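You operate a simulated robot arm through the tools that you are given. There is no shell and no other tool. Be economical: measure what you need, move in short steps, check, and stop when the job is done.

You run a simulated two-armed robot. Do the job below in one go: nothing can be reset, and whatever is moved stays where it is left.

Task
Seat the orange battery in the empty bay and brush the crust off its contacts.
Fine: dry orange brush, back in the pot with the orange band; box shut; the monitor stays off. Set down upright: what you pick out. What is to be rubbed or washed off counts as gone when no trace of it is left.

Only the result counts: the job must be done as asked and must still hold three seconds after the hand-in. Knocking over, shifting, dropping, spilling or breaking anything else fails it.

Robot
Two 7-joint arms with two-finger parallel grippers on one trunk, on a base that drives. Base frame: it is fixed to the floor where the robot stands at the start and does not move with it; the origin is under the middle of the robot, x ahead of it, y to its left, z up. Readings come in m, degrees, newtons and seconds.
The left shoulder is at the start at [0.124, 0.171, 1.162], the right one opposite. With the tool pointing down near the work surface each hand reaches from about 0.1 to 0.88 m from the robot's upright axis, wherever it stands, measured 20 degrees to its own side. Places, roughly: battery bay [0.6, 1.3, 0.8]; battery box lid [0.7, 0.2, 0.8]; blue valve lever [0.5, 1.7, 0.8]; brake lever [-1, -3.8, 0.4]; camera monitor [0.7, 1.6, 0.9]; inside of the pot with the orange band [0.6, 1.1, 0.7]; lamp dial [0.7, 1.3, 0.8]; monitor switch [0.6, 1.7, 0.9]; orange brush (3x3x17 cm) [0.6, 1.1, 0.8]; save key [0.6, 1.6, 0.8]; sender switch [0.6, 1.7, 0.9]; twist collar [0.6, 1.4, 0.8]; zero key [0.6, 1.6, 0.8]. Payload 4.4 kg a hand.
Tool frame (each hand has its own): the origin (TCP) lies between the finger pads and is the grasp point; the fingertips stand 0.023 m ahead of it; z points along the fingers, y is the line along which they close. Largest opening 0.094 m; finger width 0.038, thickness 0.01; the body of the gripper, 0.054 by 0.096 m, starts 0.039 m behind the TCP.
Orientation is told as [roll, pitch, yaw] about the base's x, y, z axes, in that order, counted from this pose: with the fingers straight down and closing along the base's y, the tool's x points along the base's -x, its y along +y and its z along -z.

Tools
- The arms move only by the tool move_arm. It takes "left_steps", "right_steps" or both (then of equal length, played together; a hand with none holds still); each is a list of rows, each a list of 7 numbers: the turn, a rotation vector about the base's x, y, z in units of 5 degrees (1.0 is 5 degrees), then the shift along the base's x, y, z in units of 40 mm (1.0 is 40 mm), then the closure in counts, from 0 (fully open) to 255 (shut). In form: [[rx, ry, rz, tx, ty, tz, grip], ...]. A call has 1 to 20 rows; each row shifts and turns the commanded pose from where the row before left it. A call with a number of a shift or a turn outside -1 to 1 is refused whole. Rows are played at 5 a second. More than 0.05 m and 8.6 degrees between two rows, or a gripper value outside its range, and nothing of the call is played. Where a pose cannot be reached the arm comes as near as it can. A force on the tool above 90 N (or 10 N above the force at the start of the call, whichever is more), or a blocked arm, ends the call early, and 0.2 s more pass. Each finger travels about 0.072 m/s and halts on what it meets, pressing with about 45 N; the grip force reading is that of the motor and also rises with nothing between the fingers. The clock runs only during rows and for 0.2 s after the last one: add rows that do not move to give the fingers time. The reply holds the time, the measured pose of the TCP, the force on the tool along the base axes, the opening and the grip force, in the units named above and with some noise, with the torque about the TCP (base axes, N m) and any sound that the robot's microphone picked up.
- Cameras (640 x 400 px; columns grow to the right, rows downward): "scene" is now at [0.2411, 0.0206, 1.3095]; the picture's right is [0.22, -0.98, 0.00], its down [-0.50, -0.11, -0.86] and it looks along [0.84, 0.19, -0.52] (base axes); focal length 262 px, centre (320, 200). "left" rides on the left gripper at [0.086, -0.016, -0.075] in its tool frame; the picture's right is [0.18, 0.98, 0.00], its down [-0.58, 0.11, -0.81] and it looks along [-0.79, 0.15, 0.59] (tool axes); focal length 243 px, centre (320, 200). "right" rides on the right gripper at [0.086, 0.016, -0.074] in its tool frame; the picture's right is [-0.18, 0.98, 0.00], its down [-0.58, -0.11, -0.81] and it looks along [-0.79, -0.15, 0.59] (tool axes); focal length 243 px, centre (320, 200).
- get_image(camera): a new picture of that camera. The clock stands still meanwhile.
- move_column(by): slides the trunk up (or, below 0, down) by that many m; the arms and the scene camera ride with it, the base frame stays. It gives what a move gives, with no picture.
- steer(legs): drives the robot by 1 to 6 legs, each [ahead, left, turn to the left] in m, m and degrees, along the robot's own axes; the way and the turn of a leg run together, so that a leg with both is an arc; at most 1.5 m and 180 degrees a leg. The arms and the cameras ride along, it lands a little off, and it stops where it bumps. It gives what a move gives.
- aim_head(pan, tilt): turns the head with the scene camera to pan (to the left, within 80 degrees either way) and tilt (down, from -29 to 69), counted from straight ahead of the robot. It gives what a move gives.
- point_at(camera, pixels): there is no depth. For up to 12 entries [column, row, z] of the newest picture of that camera ("zoom" is the newest enlarged one), the place [x, y] in the base frame at which the ray of that pixel passes the height z, good to about 0.002 m. The clock stands still meanwhile.
- inspect(camera, box): a new picture of the part [left, top, right, bottom] of that camera's present view, enlarged. The clock stands still meanwhile.
- hand_in(): hands the job in; it is judged then, once.

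Go step by step. Measure first, check grasps and placings, and put right what went wrong. The budget is 80 turns and 70 pictures, counting those below and the enlarged ones. Unless the task says otherwise, let go and move clear before handing in, and close with one line.

The tools are called after ">>>" as a command line: name --argument value ..., lists and objects as JSON in quotes. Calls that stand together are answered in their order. move_arm: Moves the arms, as the interface text tells. Its arguments: {"type":"object","properties":{"left_steps":{"type":"array","items":{"type":"array","items":{"type":"number"}}},"right_steps":{"type":"array","items":{"type":"array","items":{"type":"number"}}}},"required":[]} The other tools are called the same way: move_column (by) slides the trunk up or down; steer (legs) drives the base; aim_head (pan, tilt) turns the head that bears the scene camera; get_image (camera) takes a picture; point_at (camera, pixels) gives the place at which the rays of pixels pass given heights; inspect (camera, box) takes an enlarged picture of a part of a camera's view; hand_in () hands the job in.

At the start:

```text
t: 0.0
left_tool_pos: [0.4763, 0.3032, 1.1825]
left_orientation: [0.1, 0.0, 0.0]
left_force: [0.5, -0.1, 0.1]
left_wrist_torque: [-0.02, -0.03, 0.0]
left_finger_gap: 0.0937
left_grip_force: 0.1
right_tool_pos: [0.5276, -0.0471, 1.186]
right_orientation: [0.0, -0.1, -0.1]
right_force: [0.6, -0.9, -0.8]
right_wrist_torque: [-0.01, -0.01, 0.02]
right_finger_gap: 0.0939
right_grip_force: 0.1
trunk travel left (down, up): [-0.175, 0.213]
robot x, y, heading: [-0.0019, -0.002, -0.1]
head pan, tilt: [12.6, 31.1]
```

scene: 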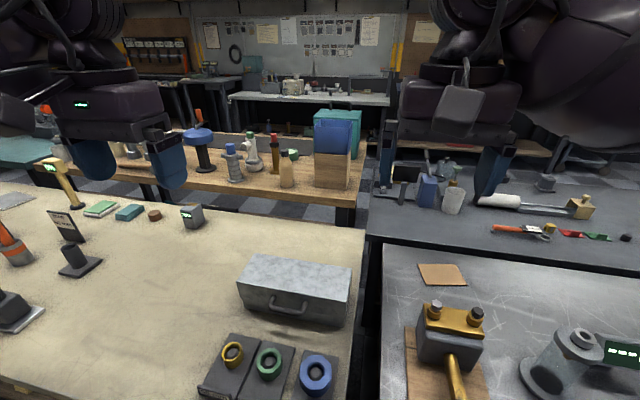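
right: 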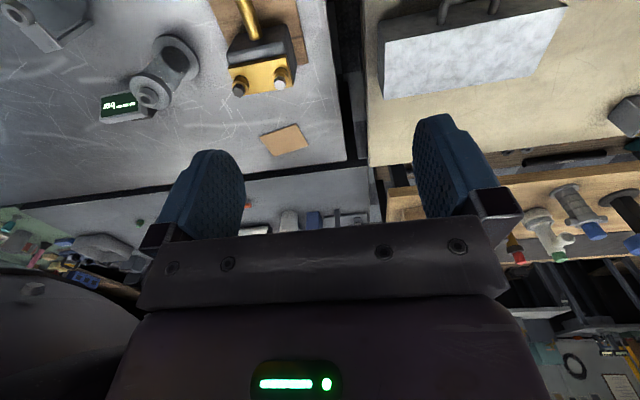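
left: 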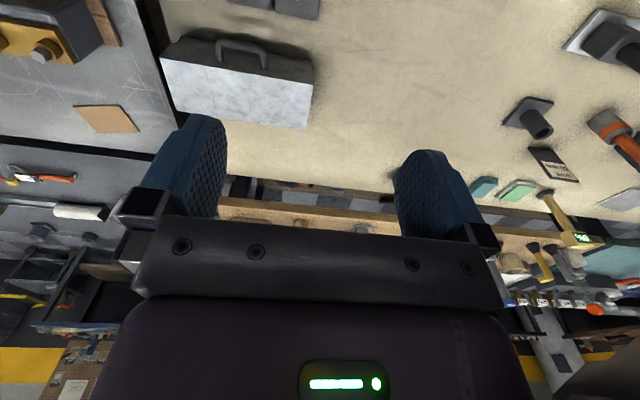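

The scene shows the grey box with a handle at about (290,290), and the work area lies further left. I'll turn the head left to look at the bay and the brush.

>>> inspect --camera "scene" --box '[180, 230, 380, 400]'

>>> aim_head --pan 60 --tilt 35

>>> get_image --camera "scene"

```text
2.35 times, centred on (280, 315) of scene
```

zoom: 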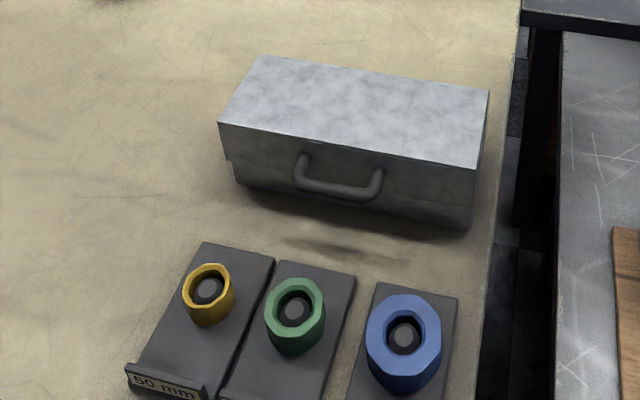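

```text
t: 1.1
left_tool_pos: [0.4756, 0.3036, 1.181]
left_orientation: [0.0, 0.0, 0.0]
left_force: [0.4, 0.3, 0.3]
left_wrist_torque: [0.03, -0.03, -0.02]
left_finger_gap: 0.0939
left_grip_force: 0.1
right_tool_pos: [0.5274, -0.0475, 1.1875]
right_orientation: [0.0, 0.0, 0.0]
right_force: [0.0, -0.7, -0.4]
right_wrist_torque: [-0.01, 0.01, -0.03]
right_finger_gap: 0.0938
right_grip_force: 0.0
trunk travel left (down, up): [-0.175, 0.213]
robot x, y, heading: [0.0012, 0.002, 0.1]
head pan, tilt: [60.0, 35.0]
```

```text
65 pictures are left
```

scene: 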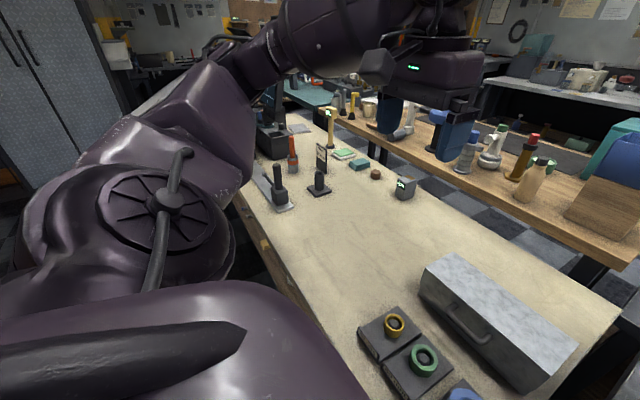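

The bay is hidden by the arm from here, and the box comes first anyway, so I'll aim the head at the box to measure it.

>>> aim_head --pan 15 --tilt 48

>>> inspect --camera "scene" --box '[210, 100, 450, 250]'

>>> inspect --camera "left" --box '[140, 0, 340, 125]'

```text
t: 2.3
left_tool_pos: [0.4754, 0.3024, 1.1807]
left_orientation: [0.0, 0.0, 0.0]
left_force: [-0.5, -0.1, 0.4]
left_wrist_torque: [0.01, -0.03, 0.0]
left_finger_gap: 0.094
left_grip_force: 0.1
right_tool_pos: [0.5281, -0.0461, 1.1868]
right_orientation: [-0.1, 0.1, 0.0]
right_force: [0.2, -1.2, 0.6]
right_wrist_torque: [0.0, 0.0, -0.01]
right_finger_gap: 0.0939
right_grip_force: 0.1
trunk travel left (down, up): [-0.175, 0.213]
robot x, y, heading: [-0.0033, 0.0023, -0.1]
head pan, tilt: [15.0, 48.0]
```

```text
2.67 times, centred on (330, 175) of scene
```

zoom: 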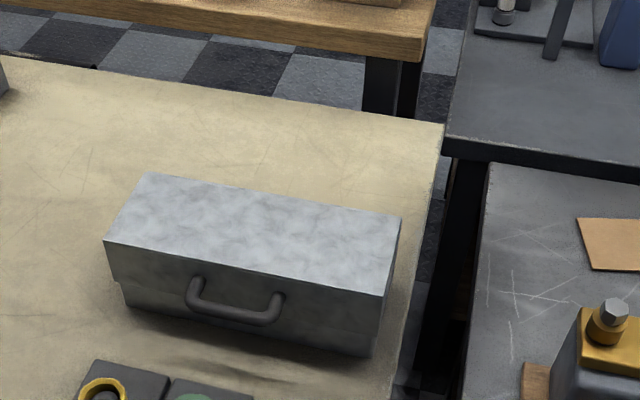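

```text
3.20 times, centred on (240, 62) of left
```

zoom: 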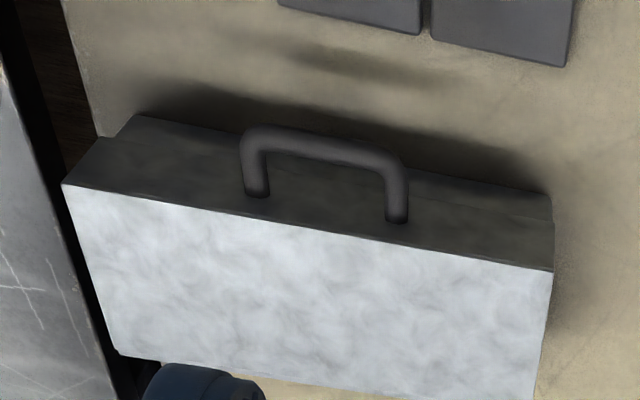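

The handle sits on the lid's front face. I'll find heights by crossing rays from the scene and left cameras.

>>> point_at --camera "zoom" --pixels '[[553, 271, 0.8], [553, 271, 0.9], [62, 184, 0.8], [62, 184, 0.9], [320, 145, 0.8], [320, 145, 0.9], [265, 130, 0.8], [265, 130, 0.9], [390, 157, 0.8], [390, 157, 0.9]]'

>>> get_image --camera "scene"

>>> point_at --camera "scene" --pixels '[[249.3, 190.6, 0.8], [249.3, 190.6, 0.9], [354.2, 210.5, 0.8], [354.2, 210.5, 0.9], [284.9, 215.4, 0.8], [284.9, 215.4, 0.9], [310.4, 219.1, 0.8], [310.4, 219.1, 0.9]]'

```text
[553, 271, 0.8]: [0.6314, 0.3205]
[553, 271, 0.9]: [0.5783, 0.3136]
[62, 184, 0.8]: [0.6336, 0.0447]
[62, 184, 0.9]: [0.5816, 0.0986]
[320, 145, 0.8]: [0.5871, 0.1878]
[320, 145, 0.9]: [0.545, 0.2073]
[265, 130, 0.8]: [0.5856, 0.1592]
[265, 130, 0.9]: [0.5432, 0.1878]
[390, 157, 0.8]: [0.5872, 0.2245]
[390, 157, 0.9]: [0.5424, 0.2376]
```

```text
62 pictures are left
```

scene: 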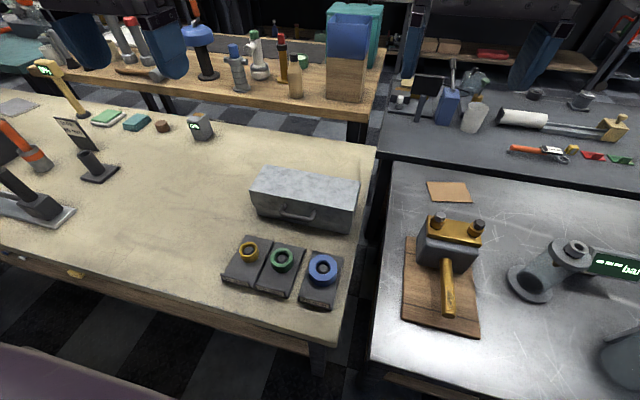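

```text
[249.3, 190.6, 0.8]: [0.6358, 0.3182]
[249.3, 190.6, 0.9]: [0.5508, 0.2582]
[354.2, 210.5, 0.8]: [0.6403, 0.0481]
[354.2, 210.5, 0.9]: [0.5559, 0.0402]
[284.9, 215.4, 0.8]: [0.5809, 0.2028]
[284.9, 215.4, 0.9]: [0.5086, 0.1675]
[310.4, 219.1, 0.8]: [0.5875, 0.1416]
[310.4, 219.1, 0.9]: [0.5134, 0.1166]
```

The lid's front top edge is at x≈0.63, z≈0.807, y 0.05–0.32, and the handle bar is near (0.60, 0.18, 0.775). Next I'll measure the back edge, the table height and the ring stands in front.

>>> point_at --camera "scene" --pixels '[[266.2, 164.8, 0.805], [360.6, 181.3, 0.805], [349.3, 233, 0.7], [349.3, 233, 0.75], [256.8, 216.1, 0.7], [256.8, 216.1, 0.75], [323, 268, 0.75], [283, 258, 0.75], [240, 237, 0.72], [345, 250, 0.72]]'

>>> point_at --camera "zoom" --pixels '[[552, 195, 0.7], [552, 195, 0.75], [135, 115, 0.7], [135, 115, 0.75], [118, 352, 0.805], [418, 32, 0.7], [418, 32, 0.75]]'

>>> inspect --camera "scene" --box '[210, 160, 370, 320]'

```text
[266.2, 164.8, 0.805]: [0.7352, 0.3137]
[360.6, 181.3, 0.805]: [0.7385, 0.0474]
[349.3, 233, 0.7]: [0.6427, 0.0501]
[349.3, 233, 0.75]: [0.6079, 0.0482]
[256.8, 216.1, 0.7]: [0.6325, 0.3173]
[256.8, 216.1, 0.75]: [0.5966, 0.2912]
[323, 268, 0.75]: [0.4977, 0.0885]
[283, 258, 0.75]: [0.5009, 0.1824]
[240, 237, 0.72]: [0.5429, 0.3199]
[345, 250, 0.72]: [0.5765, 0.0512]
```

```text
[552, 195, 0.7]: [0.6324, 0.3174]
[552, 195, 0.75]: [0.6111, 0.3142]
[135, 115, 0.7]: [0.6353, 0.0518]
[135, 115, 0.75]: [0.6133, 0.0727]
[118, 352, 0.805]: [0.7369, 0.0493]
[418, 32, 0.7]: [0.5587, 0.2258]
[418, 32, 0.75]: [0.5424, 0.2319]
```

```text
2.50 times, centred on (290, 240) of scene
```

zoom: 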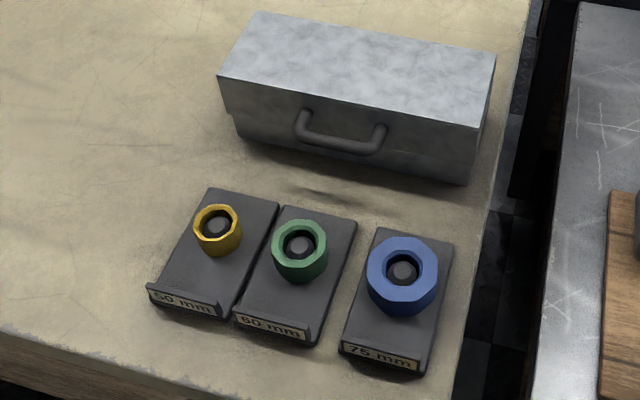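

Table is z≈0.70 and the box spans x 0.63–0.737. I'll move the left hand aside while yawing the right hand by 90° and bringing it over toward the handle.

>>> move_arm --right_steps '[[0, 0, 1, -0.067, 0.32, -0.33, 0], [0, 0, 1, -0.067, 0.32, -0.33, 0], [0, 0, 1, -0.067, 0.32, -0.33, 0], [0, 0, 1, -0.067, 0.32, -0.33, 0], [0, 0, 1, -0.067, 0.32, -0.33, 0], [0, 0, 1, -0.067, 0.32, -0.33, 0], [0, 0, 1, -0.067, 0.32, -0.33, 0], [0, 0, 1, -0.067, 0.32, -0.33, 0], [0, 0, 1, -0.067, 0.32, -0.33, 0], [0, 0, 1, -0.067, 0.32, -0.33, 0], [0, 0, 1, -0.067, 0.32, -0.33, 0], [0, 0, 1, -0.067, 0.32, -0.33, 0], [0, 0, 1, -0.067, 0.32, -0.33, 0], [0, 0, 1, -0.067, 0.32, -0.33, 0], [0, 0, 1, -0.067, 0.32, -0.33, 0], [0, 0, 1, -0.067, 0.32, -0.33, 0], [0, 0, 1, -0.067, 0.32, -0.33, 0], [0, 0, 1, -0.067, 0.32, -0.33, 0]]' --left_steps '[[0, 0, 0, 0, 0.8, 0, 0], [0, 0, 0, 0, 0.8, 0, 0], [0, 0, 0, 0, 0.8, 0, 0], [0, 0, 0, 0, 0.8, 0, 0], [0, 0, 0, 0, 0.8, 0, 0], [0, 0, 0, 0, 0.8, 0, 0], [0, 0, 0, 0, 0.8, 0, 0], [0, 0, 0, 0, 0.8, 0, 0], [0, 0, 0, 0, 0, 0, 0], [0, 0, 0, 0, 0, 0, 0], [0, 0, 0, 0, 0, 0, 0], [0, 0, 0, 0, 0, 0, 0], [0, 0, 0, 0, 0, 0, 0], [0, 0, 0, 0, 0, 0, 0], [0, 0, 0, 0, 0, 0, 0], [0, 0, 0, 0, 0, 0, 0], [0, 0, 0, 0, 0, 0, 0], [0, 0, 0, 0, 0, 0, 0]]'

```text
t: 6.1
left_tool_pos: [0.477, 0.5596, 1.1816]
left_orientation: [-0.1, 0.0, 0.0]
left_force: [0.1, -0.2, 0.7]
left_wrist_torque: [-0.01, -0.01, 0.06]
left_finger_gap: 0.0941
left_grip_force: 0.1
right_tool_pos: [0.48, 0.1841, 0.9491]
right_orientation: [0.0, -0.1, 90.1]
right_force: [-0.4, -0.9, 0.0]
right_wrist_torque: [-0.04, 0.01, 0.0]
right_finger_gap: 0.0939
right_grip_force: 0.1
trunk travel left (down, up): [-0.175, 0.213]
robot x, y, heading: [-0.0007, 0.0017, 0.3]
head pan, tilt: [15.0, 48.0]
```

Reached. I'll tilt the fingers 45° forward, partly close them and go to the pre-grasp point.

>>> move_arm --right_steps '[[0, -1, 0, 0.15, 0, -0.3, 60], [0, -1, 0, 0.15, 0, -0.3, 120], [0, -1, 0, 0.15, 0, -0.3, 140], [0, -1, 0, 0.15, 0, -0.3, 140], [0, -1, 0, 0.15, 0, -0.3, 140], [0, -1, 0, 0.15, 0, -0.3, 140], [0, -1, 0, 0.15, 0, -0.3, 140], [0, -1, 0, 0.15, 0, -0.3, 140], [0, -1, 0, 0.15, 0, -0.3, 140]]'

>>> get_image --camera "right"

>>> inspect --camera "scene" --box '[190, 120, 390, 280]'

```text
t: 8.1
left_tool_pos: [0.4758, 0.5597, 1.1811]
left_orientation: [0.0, -0.1, -0.1]
left_force: [-0.5, 0.4, -0.1]
left_wrist_torque: [-0.04, -0.01, -0.03]
left_finger_gap: 0.0938
left_grip_force: 0.1
right_tool_pos: [0.5325, 0.1837, 0.8406]
right_orientation: [-45.2, 0.0, 89.9]
right_force: [0.7, 0.5, 0.7]
right_wrist_torque: [0.03, -0.05, 0.02]
right_finger_gap: 0.0425
right_grip_force: 0.2
trunk travel left (down, up): [-0.175, 0.213]
robot x, y, heading: [0.0035, -0.0033, -0.2]
head pan, tilt: [15.0, 48.0]
```

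```text
60 pictures are left
```

right: 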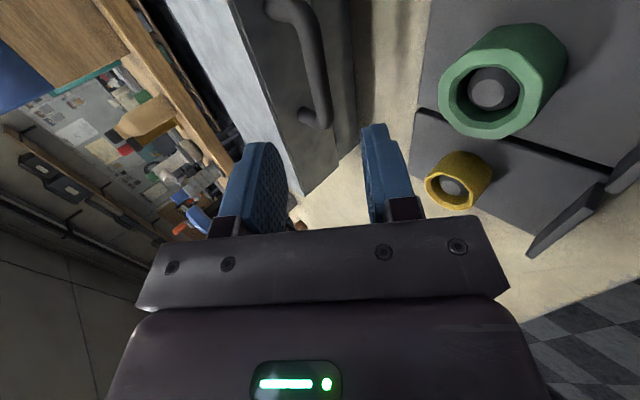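

```text
2.50 times, centred on (290, 200) of scene
```

zoom: 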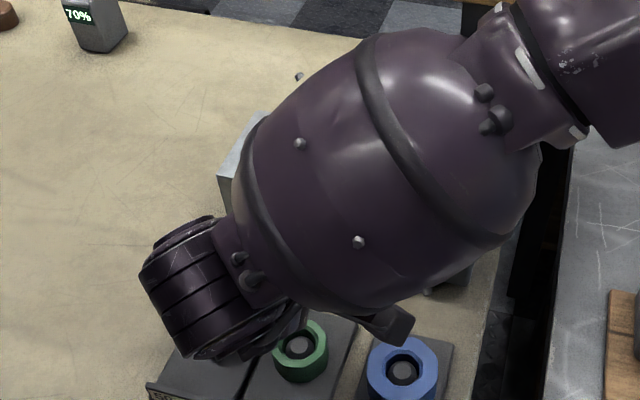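

The bar appears at about (313,60) between the fingers. I'll check its place by rays.

>>> point_at --camera "right" --pixels '[[310, 60, 0.76], [310, 60, 0.775], [310, 60, 0.79], [318, 118, 0.775], [285, 8, 0.775], [300, 108, 0.775], [252, 80, 0.807]]'

```text
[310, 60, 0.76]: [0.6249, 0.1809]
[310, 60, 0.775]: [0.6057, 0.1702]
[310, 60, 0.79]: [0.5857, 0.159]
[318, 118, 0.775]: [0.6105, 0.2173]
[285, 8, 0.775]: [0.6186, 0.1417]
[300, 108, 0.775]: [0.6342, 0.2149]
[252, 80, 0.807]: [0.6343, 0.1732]
```

The three views agree: the bar is at (0.595, 0.18, 0.784). I'll advance onto it and close.

>>> move_arm --right_steps '[[0, 0, 0, 0.34, -0.03, -0.3, 140], [0, 0, 0, 0.34, -0.03, -0.3, 140], [0, 0, 0, 0.34, -0.03, -0.3, 140], [0, 0, 0, 0.34, 0, -0.3, 140], [0, 0, 0, 0, 0, 0, 140]]'

>>> get_image --camera "right"

```text
t: 9.3
left_tool_pos: [0.4771, 0.5593, 1.1809]
left_orientation: [0.1, -0.1, -0.1]
left_force: [-0.4, -0.3, -0.3]
left_wrist_torque: [-0.02, 0.02, 0.02]
left_finger_gap: 0.094
left_grip_force: 0.1
right_tool_pos: [0.5866, 0.1793, 0.7941]
right_orientation: [-45.0, 0.0, 90.0]
right_force: [-0.4, -0.3, -0.2]
right_wrist_torque: [-0.03, 0.0, 0.01]
right_finger_gap: 0.0424
right_grip_force: 0.1
trunk travel left (down, up): [-0.175, 0.213]
robot x, y, heading: [0.0019, 0.0065, -0.1]
head pan, tilt: [15.0, 48.0]
```

```text
58 pictures are left
```

right: 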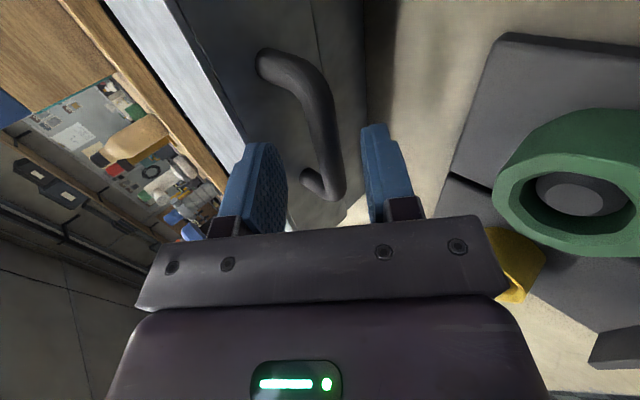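

The bar lies between the fingers, somewhat nearer the lower one. I'll shift a bit down and back, then close.

>>> move_arm --right_steps '[[0, 0, 0, -0.1, 0, -0.1, 140], [0, 0, 0, 0, 0, 0, 255], [0, 0, 0, 0, 0, 0, 255], [0, 0, 0, 0, 0, 0, 255], [0, 0, 0, 0, 0, 0, 255]]'

```text
t: 10.5
left_tool_pos: [0.4762, 0.5586, 1.1821]
left_orientation: [0.0, 0.0, -0.1]
left_force: [-0.1, -0.8, -0.4]
left_wrist_torque: [-0.02, 0.01, 0.0]
left_finger_gap: 0.0938
left_grip_force: 0.0
right_tool_pos: [0.5849, 0.18, 0.7916]
right_orientation: [-45.1, 0.0, 90.0]
right_force: [10.2, 2.6, 9.0]
right_wrist_torque: [-1.11, -0.37, 1.36]
right_finger_gap: 0.0133
right_grip_force: 44.6
trunk travel left (down, up): [-0.175, 0.213]
robot x, y, heading: [0.0057, -0.0007, -0.1]
head pan, tilt: [15.0, 48.0]
```

Handle gripped (gap 13 mm). I'll lift along an arc about a hinge guessed at (0.737, 0.765), rotating with the lid for the first 20°.

>>> move_arm --right_steps '[[0, 1, 0, 0.073, 0, 0.33, 255], [0, 1, 0, 0.1, 0, 0.32, 255], [0, 1, 0, 0.13, 0, 0.313, 255], [0, 1, 0, 0.155, 0, 0.298, 255]]'

>>> get_image --camera "right"

```text
t: 11.5
left_tool_pos: [0.4703, 0.5573, 1.1844]
left_orientation: [0.1, -0.3, -0.1]
left_force: [-1.0, -0.1, -0.5]
left_wrist_torque: [-0.01, -0.01, -0.01]
left_finger_gap: 0.0941
left_grip_force: 0.0
right_tool_pos: [0.5893, 0.1787, 0.8396]
right_orientation: [-24.4, -0.1, 90.6]
right_force: [-61.8, -20.7, 5.5]
right_wrist_torque: [-0.43, 1.4, 0.57]
right_finger_gap: 0.0133
right_grip_force: 44.4
trunk travel left (down, up): [-0.175, 0.213]
robot x, y, heading: [-0.0028, -0.0012, 0.2]
head pan, tilt: [15.0, 48.0]
```

```text
57 pictures are left
```

right: 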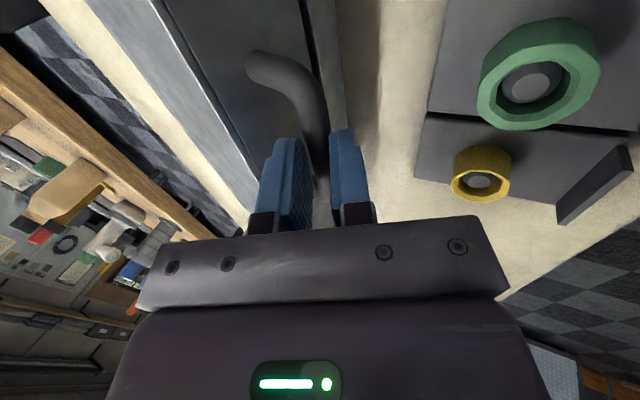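

The −62 N in x shows the hinge is higher than I guessed. The measured path fits a hinge at about (0.737, 0.805), so I'll correct and continue to 40°.

>>> move_arm --right_steps '[[0, 1, 0, -0.24, 0, 0.375, 255], [0, 1, 0, 0.128, 0, 0.308, 255], [0, 1, 0, 0.153, 0, 0.298, 255], [0, 1, 0, 0.18, 0, 0.28, 255]]'

>>> get_image --camera "scene"

```text
t: 12.5
left_tool_pos: [0.4761, 0.561, 1.181]
left_orientation: [-0.1, 0.0, -0.1]
left_force: [-0.4, 0.4, 0.9]
left_wrist_torque: [0.0, -0.02, 0.01]
left_finger_gap: 0.0938
left_grip_force: 0.0
right_tool_pos: [0.5971, 0.1802, 0.8621]
right_orientation: [-17.7, 0.0, 90.0]
right_force: [-0.9, 6.8, 1.6]
right_wrist_torque: [-0.46, -0.23, 1.68]
right_finger_gap: 0.0136
right_grip_force: 45.0
right hand out of reach, approached as far as the arm can: row 2, 3, 4
trunk travel left (down, up): [-0.175, 0.213]
robot x, y, heading: [0.0006, -0.0025, 0.1]
head pan, tilt: [15.0, 48.0]
```

```text
56 pictures are left
```

scene: 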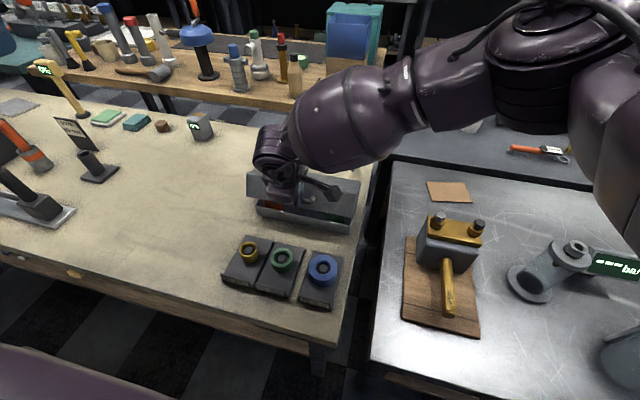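

The lid is about 27° up with something red-orange inside, but the wrist has reached its rotation limit. I'll turn back the tilt (letting the bar slip in the fingers) and see where the command stands.

>>> move_arm --right_steps '[[0, -1, 0, 0, 0, 0, 255], [0, -1, 0, 0, 0, 0, 255], [0, -0.6, 0, 0, 0, 0, 255]]'

```text
t: 13.3
left_tool_pos: [0.474, 0.5598, 1.1823]
left_orientation: [0.0, -0.1, 0.0]
left_force: [-0.6, -0.6, 0.1]
left_wrist_torque: [0.02, 0.01, 0.04]
left_finger_gap: 0.0941
left_grip_force: 0.1
right_tool_pos: [0.5911, 0.1805, 0.861]
right_orientation: [-30.4, 0.2, 90.1]
right_force: [-24.1, -0.5, 2.9]
right_wrist_torque: [-0.61, 0.67, 1.02]
right_finger_gap: 0.0135
right_grip_force: 44.7
trunk travel left (down, up): [-0.175, 0.213]
robot x, y, heading: [0.0015, 0.0011, 0.1]
head pan, tilt: [15.0, 48.0]
```

The command follows the reached pose. Now I'll carry on along the arc without turning the wrist.

>>> move_arm --right_steps '[[0, 0, 0, 0.175, 0, 0.43, 255], [0, 0, 0, 0.25, 0, 0.435, 255], [0, 0, 0, 0.31, 0, 0.395, 255], [0, 0, 0, 0.36, 0, 0.35, 255]]'

>>> get_image --camera "scene"

```text
t: 14.3
left_tool_pos: [0.4716, 0.5592, 1.1836]
left_orientation: [0.0, -0.3, 0.0]
left_force: [-0.2, 0.3, -0.4]
left_wrist_torque: [0.02, 0.01, 0.02]
left_finger_gap: 0.0938
left_grip_force: 0.2
right_tool_pos: [0.638, 0.1803, 0.9308]
right_orientation: [-31.1, -0.1, 89.9]
right_force: [-20.4, 3.8, 25.5]
right_wrist_torque: [0.09, 0.1, 0.26]
right_finger_gap: 0.0134
right_grip_force: 44.8
trunk travel left (down, up): [-0.175, 0.213]
robot x, y, heading: [-0.0026, 0.0029, -0.1]
head pan, tilt: [15.0, 48.0]
```

```text
55 pictures are left
```

scene: 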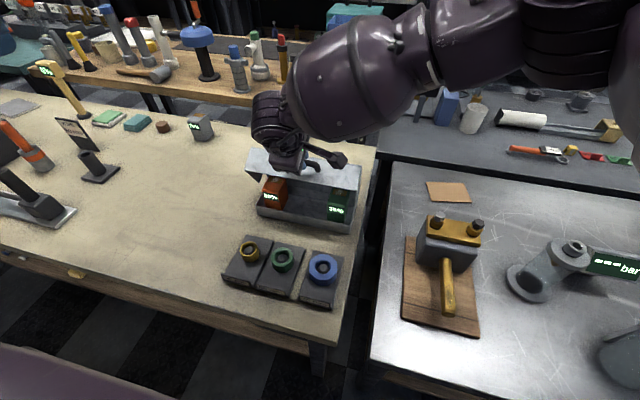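

Orange battery at (272,192) and a green one at (336,205) are visible. I'll continue the arc until the lid is just past vertical.

>>> move_arm --right_steps '[[0, 0, 0, 0.38, 0, 0.33, 255], [0, 0, 0, 0.43, 0, 0.25, 255], [0, 0, 0, 0.47, 0, 0.17, 255], [0, 0, 0, 0.49, 0, 0.105, 255], [0, 0, 0, 0.5, 0, 0.035, 255]]'

>>> get_image --camera "scene"

```text
t: 15.5
left_tool_pos: [0.4753, 0.5605, 1.181]
left_orientation: [0.0, -0.1, 0.0]
left_force: [-0.3, -0.7, 0.1]
left_wrist_torque: [0.0, -0.03, 0.0]
left_finger_gap: 0.0942
left_grip_force: 0.0
right_tool_pos: [0.6711, 0.1796, 0.9489]
right_orientation: [-30.5, 0.0, 90.0]
right_force: [-5.2, 12.7, 12.5]
right_wrist_torque: [0.64, -0.21, -0.48]
right_finger_gap: 0.0133
right_grip_force: 45.2
right hand out of reach, approached as far as the arm can: row 3, 4, 5
trunk travel left (down, up): [-0.175, 0.213]
robot x, y, heading: [0.0008, -0.0005, -0.2]
head pan, tilt: [15.0, 48.0]
```

```text
54 pictures are left
```

scene: 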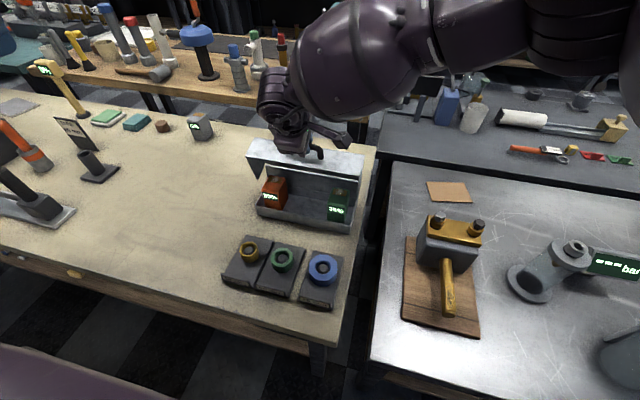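

The lid stands at about 73° and the right arm is at its reach. I'll bring the left hand with closed fingers in front of the lid's left end so that it can push the lid past vertical.

>>> move_arm --left_steps '[[0, 0, 0, 0.443, -0.5, -1, 255], [0, 0, 0, 0.443, -0.5, -1, 255], [0, 0, 0, 0.443, -0.5, -1, 255], [0, 0, 0, 0.443, -0.5, -1, 255], [0, 0, 0, 0.443, -0.5, -1, 255], [0, 0, 0, 0.443, -0.5, -1, 255], [0, 0, 0, 0.443, -0.5, -1, 255], [0, 0, 0, 0, -1, 0, 255], [0, 0, 0, 0, -1, 0, 255], [0, 0, 0, 0, -0.8, 0, 255]]'

>>> get_image --camera "scene"

>>> get_image --camera "left"

```text
t: 17.7
left_tool_pos: [0.5981, 0.3081, 0.9018]
left_orientation: [0.0, -0.1, -0.1]
left_force: [-0.3, 0.3, 0.5]
left_wrist_torque: [0.01, -0.02, 0.0]
left_finger_gap: 0.0
left_grip_force: 42.1
right_tool_pos: [0.6715, 0.1798, 0.9504]
right_orientation: [-30.6, 0.0, 90.0]
right_force: [-3.3, 10.4, 8.5]
right_wrist_torque: [0.92, -0.04, -0.34]
right_finger_gap: 0.0137
right_grip_force: 45.2
trunk travel left (down, up): [-0.175, 0.213]
robot x, y, heading: [-0.0037, -0.0005, 0.3]
head pan, tilt: [15.0, 48.0]
```

```text
53 pictures are left
```

scene: 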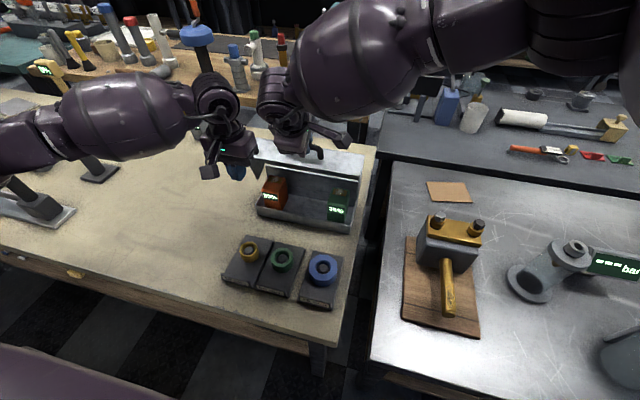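

```text
52 pictures are left
```

left: 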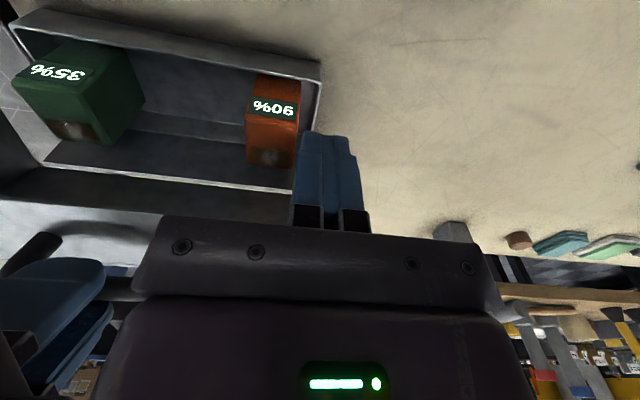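

The left fingers stand just at the lid's left end. I'll shift in a bit and push to near contact while the right hand opens and withdraws.

>>> move_arm --left_steps '[[0, 0, 0, 0.5, -0.35, 0, 255], [0, 0, 0, 0.6, 0, 0, 255], [0, 0, 0, 0, 0, 0, 255], [0, 0, 0, 0, 0, 0, 255], [0, 0, 0, 0, 0, 0, 255], [0, 0, 0, 0, 0, 0, 255], [0, 0, 0, 0, 0, 0, 255]]' --right_steps '[[0, 0, 0, 0, 0, 0, 255], [0, 0, 0, 0, 0, 0, 255], [0, 0, 0, 0, 0, 0, 140], [0, 0, 0, 0, 0, 0, 140], [0, 0, 0, -0.35, 0, 0.6, 140], [0, 0, 0, -0.35, 0, 0.6, 140], [0, 0, 0, -0.35, 0, 0.6, 140]]'

>>> get_image --camera "scene"

```text
t: 19.3
left_tool_pos: [0.6413, 0.2931, 0.9042]
left_orientation: [0.0, -0.1, 0.1]
left_force: [-25.0, 9.8, 30.3]
left_wrist_torque: [0.07, -0.42, 0.6]
left_finger_gap: 0.0
left_grip_force: 43.0
right_tool_pos: [0.6253, 0.1794, 1.024]
right_orientation: [-30.8, 0.0, 89.9]
right_force: [0.1, 0.0, -0.2]
right_wrist_torque: [-0.03, 0.0, 0.02]
right_finger_gap: 0.0427
right_grip_force: 0.0
trunk travel left (down, up): [-0.175, 0.213]
robot x, y, heading: [-0.0035, 0.0002, 0.1]
head pan, tilt: [15.0, 48.0]
```

```text
51 pictures are left
```

scene: 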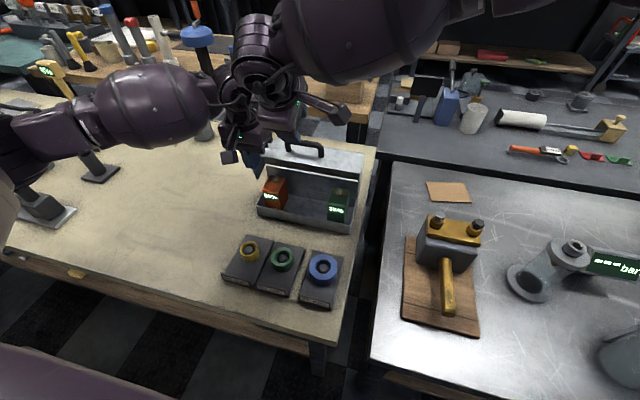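

The left fingers bear on the lid edge at 25 N. I'll keep pushing it back and slightly up while moving the right hand off to the right.

>>> move_arm --left_steps '[[0, 0, 0, 0.4, 0, 0.15, 255], [0, 0, 0, 0.4, 0, 0.15, 255], [0, 0, 0, 0.4, 0, 0.13, 255], [0, 0, 0, 0.4, 0, 0.1, 255], [0, 0, 0, 0.4, 0, 0.05, 255]]' --right_steps '[[0, 0, 0, -0.3, -0.3, 0.8, 140], [0, 0, 0, -0.5, -0.8, 0.5, 140], [0, 0, 0, -0.5, -1, 0, 140], [0, 0, 0, -0.5, -1, 0, 140], [0, 0, 0, 0, -1, 0, 140]]'

>>> get_image --camera "scene"

```text
t: 20.3
left_tool_pos: [0.6881, 0.2933, 0.9192]
left_orientation: [-0.1, 1.7, -0.6]
left_force: [-46.8, -4.9, 25.1]
left_wrist_torque: [0.25, -0.55, 0.23]
left_finger_gap: 0.0003
left_grip_force: 42.1
right_tool_pos: [0.5518, 0.0633, 1.0759]
right_orientation: [-30.9, 0.0, 90.3]
right_force: [-0.2, 0.7, 0.6]
right_wrist_torque: [-0.03, -0.03, -0.01]
right_finger_gap: 0.0424
right_grip_force: 0.1
trunk travel left (down, up): [-0.175, 0.213]
robot x, y, heading: [-0.0014, 0.001, 0.5]
head pan, tilt: [15.0, 48.0]
stopped in row 5 (left hand): the force on the tool passed its limit at 126 N (the readings are from after the stop); the commanded pose is now the measured one
```

```text
50 pictures are left
```

scene: 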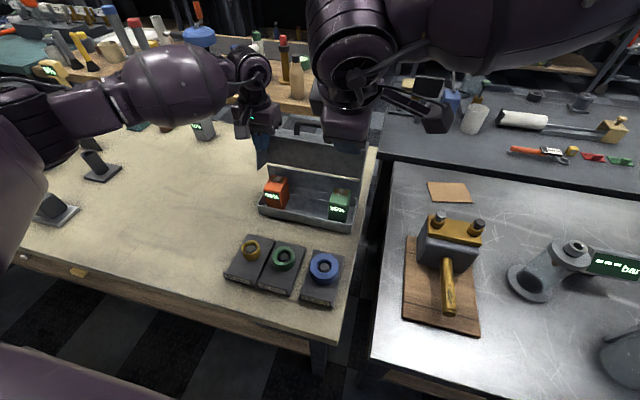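

The lid hit its stop at roughly 95°. I'll back the left hand off and see whether the lid stays.

>>> move_arm --left_steps '[[0, 0, 0, -0.3, 0, 0, 255], [0, 0, 0, -0.7, 0.3, 0.3, 255], [0, 0, 0, -0.7, 0.7, 0.6, 255], [0, 0, 0, -0.5, 1, 0.5, 0]]' --right_steps '[[0, 0, 0, 0, -1, 0, 140], [0, 0, 0, 0, -1, 0, 140], [0, 0, 0, 0, -1, 0, 140], [0, 0, 0, 0, -1, 0, 140]]'

>>> get_image --camera "scene"

>>> inspect --camera "scene" --box '[230, 100, 390, 240]'

>>> get_image --camera "left"

```text
t: 21.3
left_tool_pos: [0.6053, 0.3718, 0.973]
left_orientation: [0.3, 1.7, -0.5]
left_force: [-0.7, -0.6, 0.9]
left_wrist_torque: [0.04, -0.02, -0.01]
left_finger_gap: 0.0535
left_grip_force: 0.1
right_tool_pos: [0.5556, -0.097, 1.0765]
right_orientation: [-30.7, -0.1, 90.1]
right_force: [-0.1, 1.1, 0.8]
right_wrist_torque: [0.02, 0.01, 0.0]
right_finger_gap: 0.0427
right_grip_force: 0.1
trunk travel left (down, up): [-0.175, 0.213]
robot x, y, heading: [-0.0014, -0.0029, -0.1]
head pan, tilt: [15.0, 48.0]
```

```text
49 pictures are left
```

scene: 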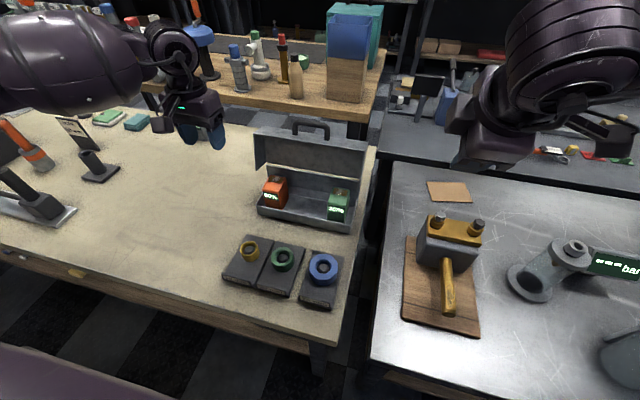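

```text
2.86 times, centred on (310, 170) of scene
```

zoom: 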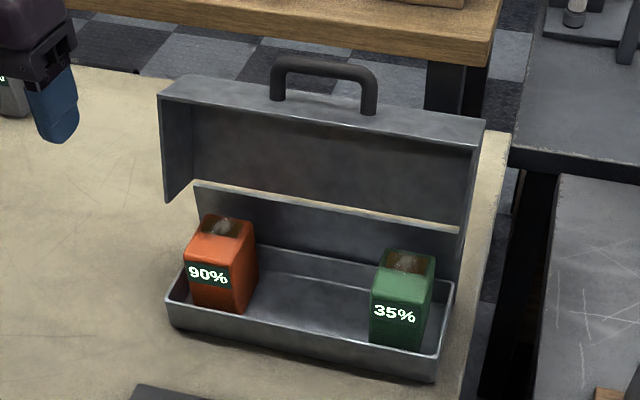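

```text
47 pictures are left
```

left: 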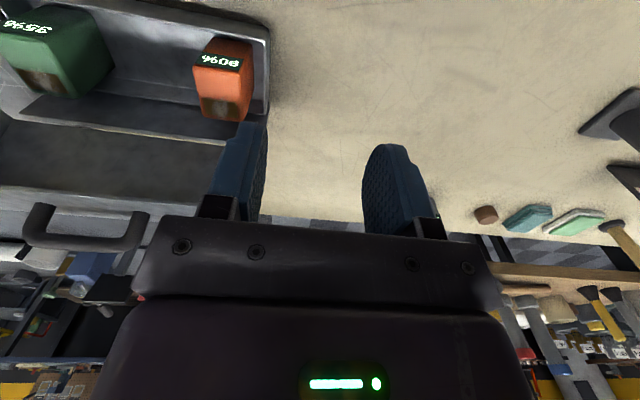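

The lid stays open by itself. The orange battery stands upright with its crusted contacts at the top rear. I'll measure it with both cameras.

>>> point_at --camera "zoom" --pixels '[[188, 236, 0.76], [188, 236, 0.78], [239, 246, 0.76], [239, 246, 0.78], [205, 213, 0.76], [205, 213, 0.78], [255, 222, 0.76], [255, 222, 0.78], [233, 313, 0.705], [186, 300, 0.705]]'

>>> inspect --camera "left" --box '[160, 10, 300, 140]'

```text
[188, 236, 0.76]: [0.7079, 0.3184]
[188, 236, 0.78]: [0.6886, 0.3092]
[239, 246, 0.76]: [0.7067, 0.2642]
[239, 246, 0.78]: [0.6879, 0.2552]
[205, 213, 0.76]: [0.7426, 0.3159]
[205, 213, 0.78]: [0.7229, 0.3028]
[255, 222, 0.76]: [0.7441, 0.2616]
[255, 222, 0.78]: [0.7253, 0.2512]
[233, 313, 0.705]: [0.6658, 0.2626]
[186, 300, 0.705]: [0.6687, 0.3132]
```

```text
3.08 times, centred on (230, 75) of left
```

zoom: 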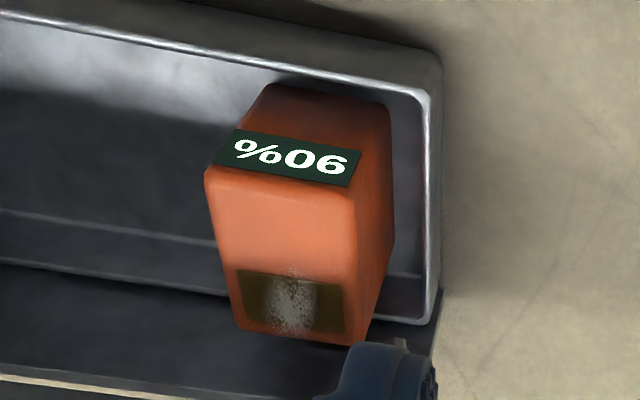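

>>> point_at --camera "zoom" --pixels '[[207, 172, 0.77], [207, 172, 0.8], [355, 192, 0.77], [355, 192, 0.8], [240, 325, 0.77], [240, 325, 0.8], [365, 343, 0.77], [365, 343, 0.8], [290, 305, 0.8], [268, 88, 0.71], [388, 105, 0.71]]'

```text
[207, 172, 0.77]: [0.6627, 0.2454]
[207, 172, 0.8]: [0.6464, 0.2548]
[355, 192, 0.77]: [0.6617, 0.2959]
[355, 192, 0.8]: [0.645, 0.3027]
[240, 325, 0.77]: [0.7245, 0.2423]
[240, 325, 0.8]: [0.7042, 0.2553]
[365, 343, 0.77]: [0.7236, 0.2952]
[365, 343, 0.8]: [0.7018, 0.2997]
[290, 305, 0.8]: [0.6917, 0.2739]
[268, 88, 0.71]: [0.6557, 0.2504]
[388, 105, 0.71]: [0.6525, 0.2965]
```

The battery occupies x 0.648–0.708, y 0.253–0.302, top z≈0.795. Before grasping I'll glance at the bay, as its orientation matters.

>>> aim_head --pan 76 --tilt 25

>>> get_image --camera "scene"

```text
t: 22.6
left_tool_pos: [0.6084, 0.3712, 0.9714]
left_orientation: [0.2, 1.8, -0.4]
left_force: [0.4, 0.3, 0.0]
left_wrist_torque: [0.01, 0.02, 0.04]
left_finger_gap: 0.0938
left_grip_force: 0.1
right_tool_pos: [0.5587, -0.0963, 1.0746]
right_orientation: [-30.6, 0.1, 90.2]
right_force: [0.2, 0.0, -0.5]
right_wrist_torque: [0.0, 0.01, -0.01]
right_finger_gap: 0.0423
right_grip_force: 0.0
trunk travel left (down, up): [-0.175, 0.213]
robot x, y, heading: [0.0006, -0.0006, 0.1]
head pan, tilt: [76.0, 25.0]
```

```text
45 pictures are left
```

scene: 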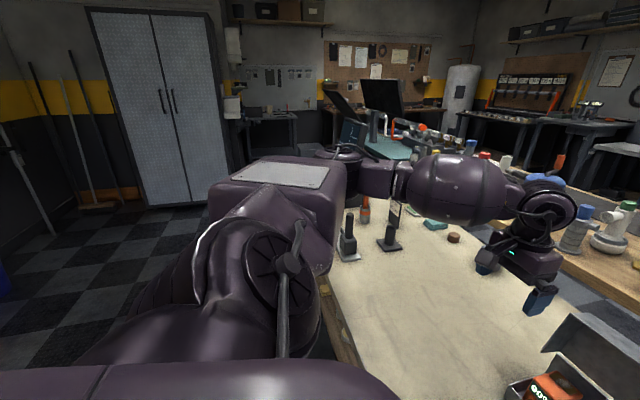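

The bay can't be seen from here, so I'll pick the battery with the left hand, closing along y. First I'll straighten the hand and go above it.

>>> move_arm --left_steps '[[0, -0.36, 0.09, 0.35, -0.78, -0.5, 0], [0, 0, 0, 0.5, -0.78, -0.75, 0], [0, 0, 0, 0.5, -0.78, -0.75, 0], [0, 0, 0, 0, 0, -0.5, 0]]'

>>> aim_head --pan 20 --tilt 48

>>> get_image --camera "left"

>>> inspect --camera "scene" --box '[240, 60, 440, 220]'

```text
t: 23.6
left_tool_pos: [0.6606, 0.2785, 0.8779]
left_orientation: [0.2, -0.5, 0.0]
left_force: [-7.4, -1.0, 22.5]
left_wrist_torque: [-0.33, -1.35, -0.16]
left_finger_gap: 0.0939
left_grip_force: 0.2
right_tool_pos: [0.5554, -0.0981, 1.0775]
right_orientation: [-31.0, 0.0, 90.2]
right_force: [-0.6, 0.4, -0.9]
right_wrist_torque: [0.0, -0.01, 0.0]
right_finger_gap: 0.0423
right_grip_force: 0.0
trunk travel left (down, up): [-0.175, 0.213]
robot x, y, heading: [-0.0007, -0.0028, 0.2]
head pan, tilt: [76.0, 25.0]
```

```text
t: 24.9
left_tool_pos: [0.6615, 0.278, 0.8762]
left_orientation: [0.0, -0.5, 0.1]
left_force: [-12.3, -0.4, 40.4]
left_wrist_torque: [-0.61, -2.39, -0.27]
left_finger_gap: 0.094
left_grip_force: 0.1
right_tool_pos: [0.555, -0.0979, 1.077]
right_orientation: [-30.8, -0.1, 90.1]
right_force: [-0.2, 0.2, -0.3]
right_wrist_torque: [-0.02, 0.0, -0.02]
right_finger_gap: 0.0427
right_grip_force: 0.1
trunk travel left (down, up): [-0.175, 0.213]
robot x, y, heading: [-0.0012, -0.0008, -0.0]
head pan, tilt: [20.0, 48.0]
```

```text
44 pictures are left
```

left: 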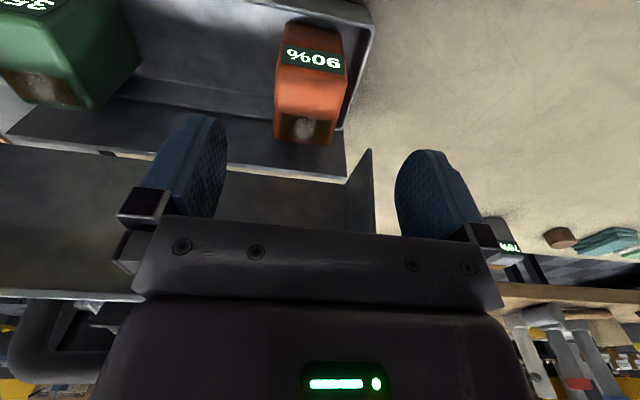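

```text
2.50 times, centred on (340, 140) of scene
```

zoom: 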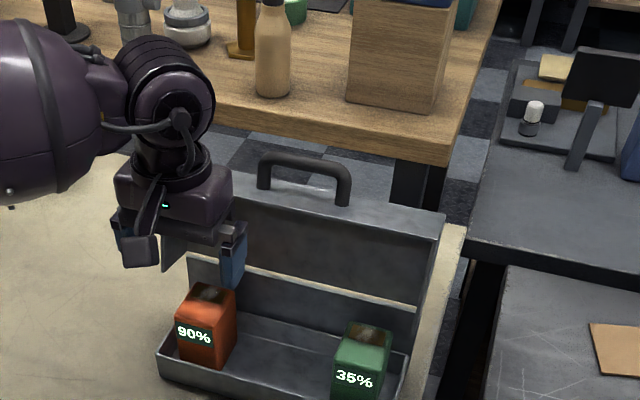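

The 40 N upward force shows the gripper body resting on the lid's edge, so I must come in tilted. I'll raise and retreat first, and measure the box rim height.

>>> move_arm --left_steps '[[0, 0, 0, 0, 0, 0.7, 0], [0, 0, 0, -0.8, 0, 0.7, 0], [0, -1, 0, -1, 0, 0.5, 0], [0, -1, 0, 0, 0, 0, 0], [0, -1, 0, 0, 0, 0, 0], [0, -1, 0, 0, 0, 0, 0], [0, -1, 0, 0, 0, 0, 0]]'

>>> point_at --camera "zoom" --pixels '[[158, 352, 0.73], [158, 352, 0.75], [158, 352, 0.77], [188, 258, 0.75], [188, 258, 0.77]]'

>>> inspect --camera "scene" --box '[230, 80, 400, 240]'

>>> get_image --camera "left"

```text
t: 26.4
left_tool_pos: [0.5899, 0.28, 0.9448]
left_orientation: [0.1, -25.0, 0.1]
left_force: [0.0, -0.6, 0.6]
left_wrist_torque: [0.02, -0.01, -0.01]
left_finger_gap: 0.094
left_grip_force: 0.1
right_tool_pos: [0.5578, -0.0974, 1.0738]
right_orientation: [-30.5, 0.0, 90.0]
right_force: [0.1, 0.7, -0.5]
right_wrist_torque: [-0.02, -0.01, -0.01]
right_finger_gap: 0.0425
right_grip_force: 0.0
trunk travel left (down, up): [-0.175, 0.213]
robot x, y, heading: [0.0012, 0.0014, -0.1]
head pan, tilt: [20.0, 48.0]
```

```text
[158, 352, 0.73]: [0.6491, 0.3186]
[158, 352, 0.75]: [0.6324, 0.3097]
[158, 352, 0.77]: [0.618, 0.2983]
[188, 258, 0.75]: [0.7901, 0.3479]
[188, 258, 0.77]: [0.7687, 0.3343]
```

```text
2.50 times, centred on (315, 160) of scene
```

zoom: 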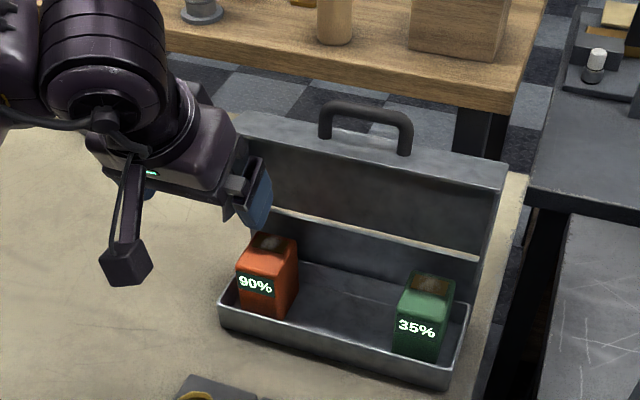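

```text
41 pictures are left
```

left: 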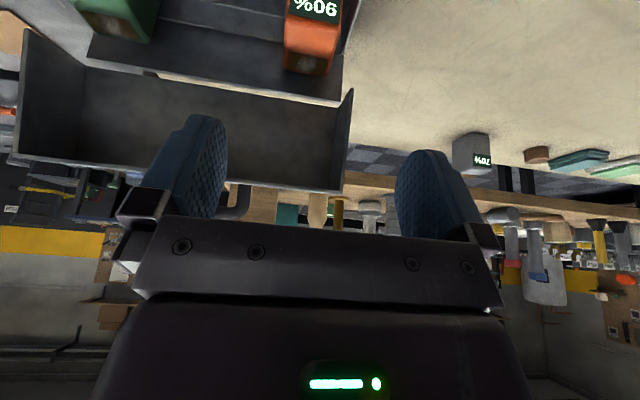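

The rim is at z≈0.74 and the hand is clear. I'll move along the tool axis to straddle the battery's upper part at (0.668, 0.278, 0.778).

>>> move_arm --left_steps '[[0, 0, 0, 0.39, -0.02, -0.835, 0], [0, 0, 0, 0.39, -0.02, -0.835, 0], [0, 0, 0, 0.39, 0, -0.835, 0], [0, 0, 0, 0.39, 0, -0.835, 0], [0, 0, 0, 0.39, 0, -0.83, 0], [0, 0, 0, 0, 0, 0, 0]]'

>>> get_image --camera "left"

>>> inspect --camera "scene" --box '[230, 80, 400, 240]'

```text
t: 27.9
left_tool_pos: [0.668, 0.278, 0.7777]
left_orientation: [0.1, -25.0, 0.1]
left_force: [-0.4, 0.1, -0.2]
left_wrist_torque: [0.03, 0.01, -0.01]
left_finger_gap: 0.0939
left_grip_force: 0.2
right_tool_pos: [0.5574, -0.097, 1.0743]
right_orientation: [-30.5, 0.0, 90.1]
right_force: [0.3, -0.4, -0.7]
right_wrist_torque: [-0.01, 0.01, 0.01]
right_finger_gap: 0.0422
right_grip_force: 0.1
trunk travel left (down, up): [-0.175, 0.213]
robot x, y, heading: [-0.0036, -0.0024, 0.2]
head pan, tilt: [20.0, 48.0]
```

```text
40 pictures are left
```

left: 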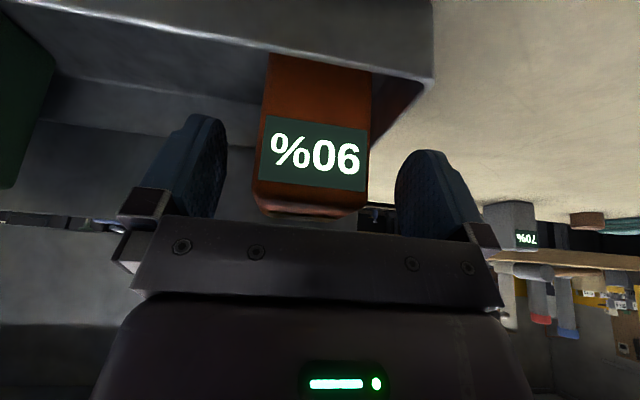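

```text
2.50 times, centred on (315, 160) of scene
```

zoom: 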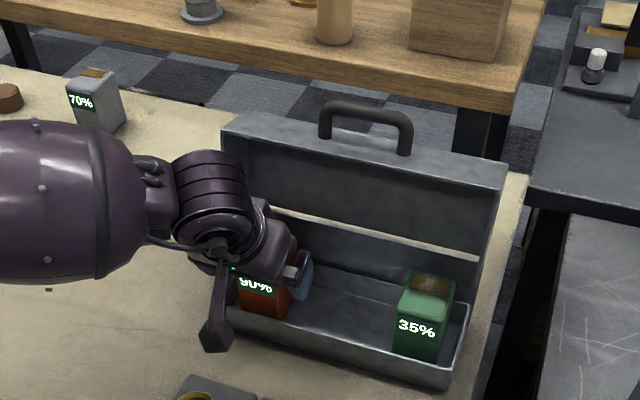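

The battery is centred between the fingers, so I'll close, then lift 5 cm and check.

>>> move_arm --left_steps '[[0, 0, 0, 0, 0, 0, 255], [0, 0, 0, 0, 0, 0, 255], [0, 0, 0, 0, 0, 0, 255], [0, 0, 0, 0, 0, 0, 255], [0, 0, 0, 0, 0, 0.5, 255], [0, 0, 0, 0, 0, 0.8, 255], [0, 0, 0, -0.4, 0, 0.8, 255], [0, 0, 0, -1, 0, 0.5, 255], [0, 0, 0, -1, 0, 0.5, 255]]'

>>> get_image --camera "left"

>>> get_image --camera "scene"

```text
t: 29.9
left_tool_pos: [0.5707, 0.2772, 0.9031]
left_orientation: [0.1, -25.2, 0.0]
left_force: [0.9, -0.4, -3.0]
left_wrist_torque: [-0.01, 0.04, 0.0]
left_finger_gap: 0.05
left_grip_force: 44.9
right_tool_pos: [0.5578, -0.0979, 1.076]
right_orientation: [-30.5, 0.0, 90.1]
right_force: [0.1, 0.2, 0.9]
right_wrist_torque: [0.01, 0.02, -0.03]
right_finger_gap: 0.0423
right_grip_force: 0.0
trunk travel left (down, up): [-0.175, 0.213]
robot x, y, heading: [-0.0021, 0.0007, 0.1]
head pan, tilt: [20.0, 48.0]
```

```text
38 pictures are left
```

left: 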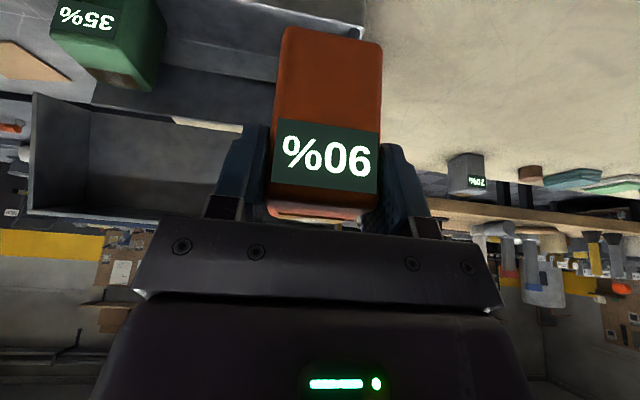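

```text
37 pictures are left
```

scene: 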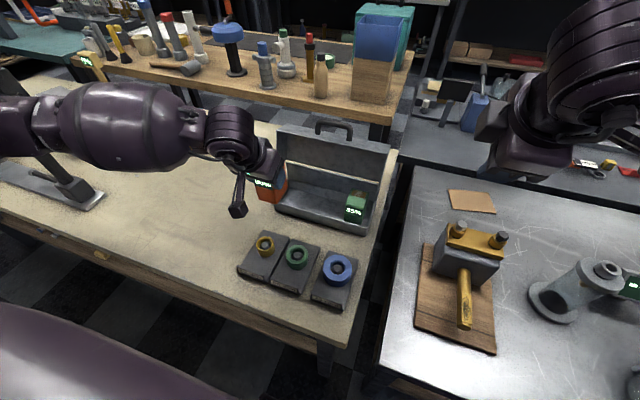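

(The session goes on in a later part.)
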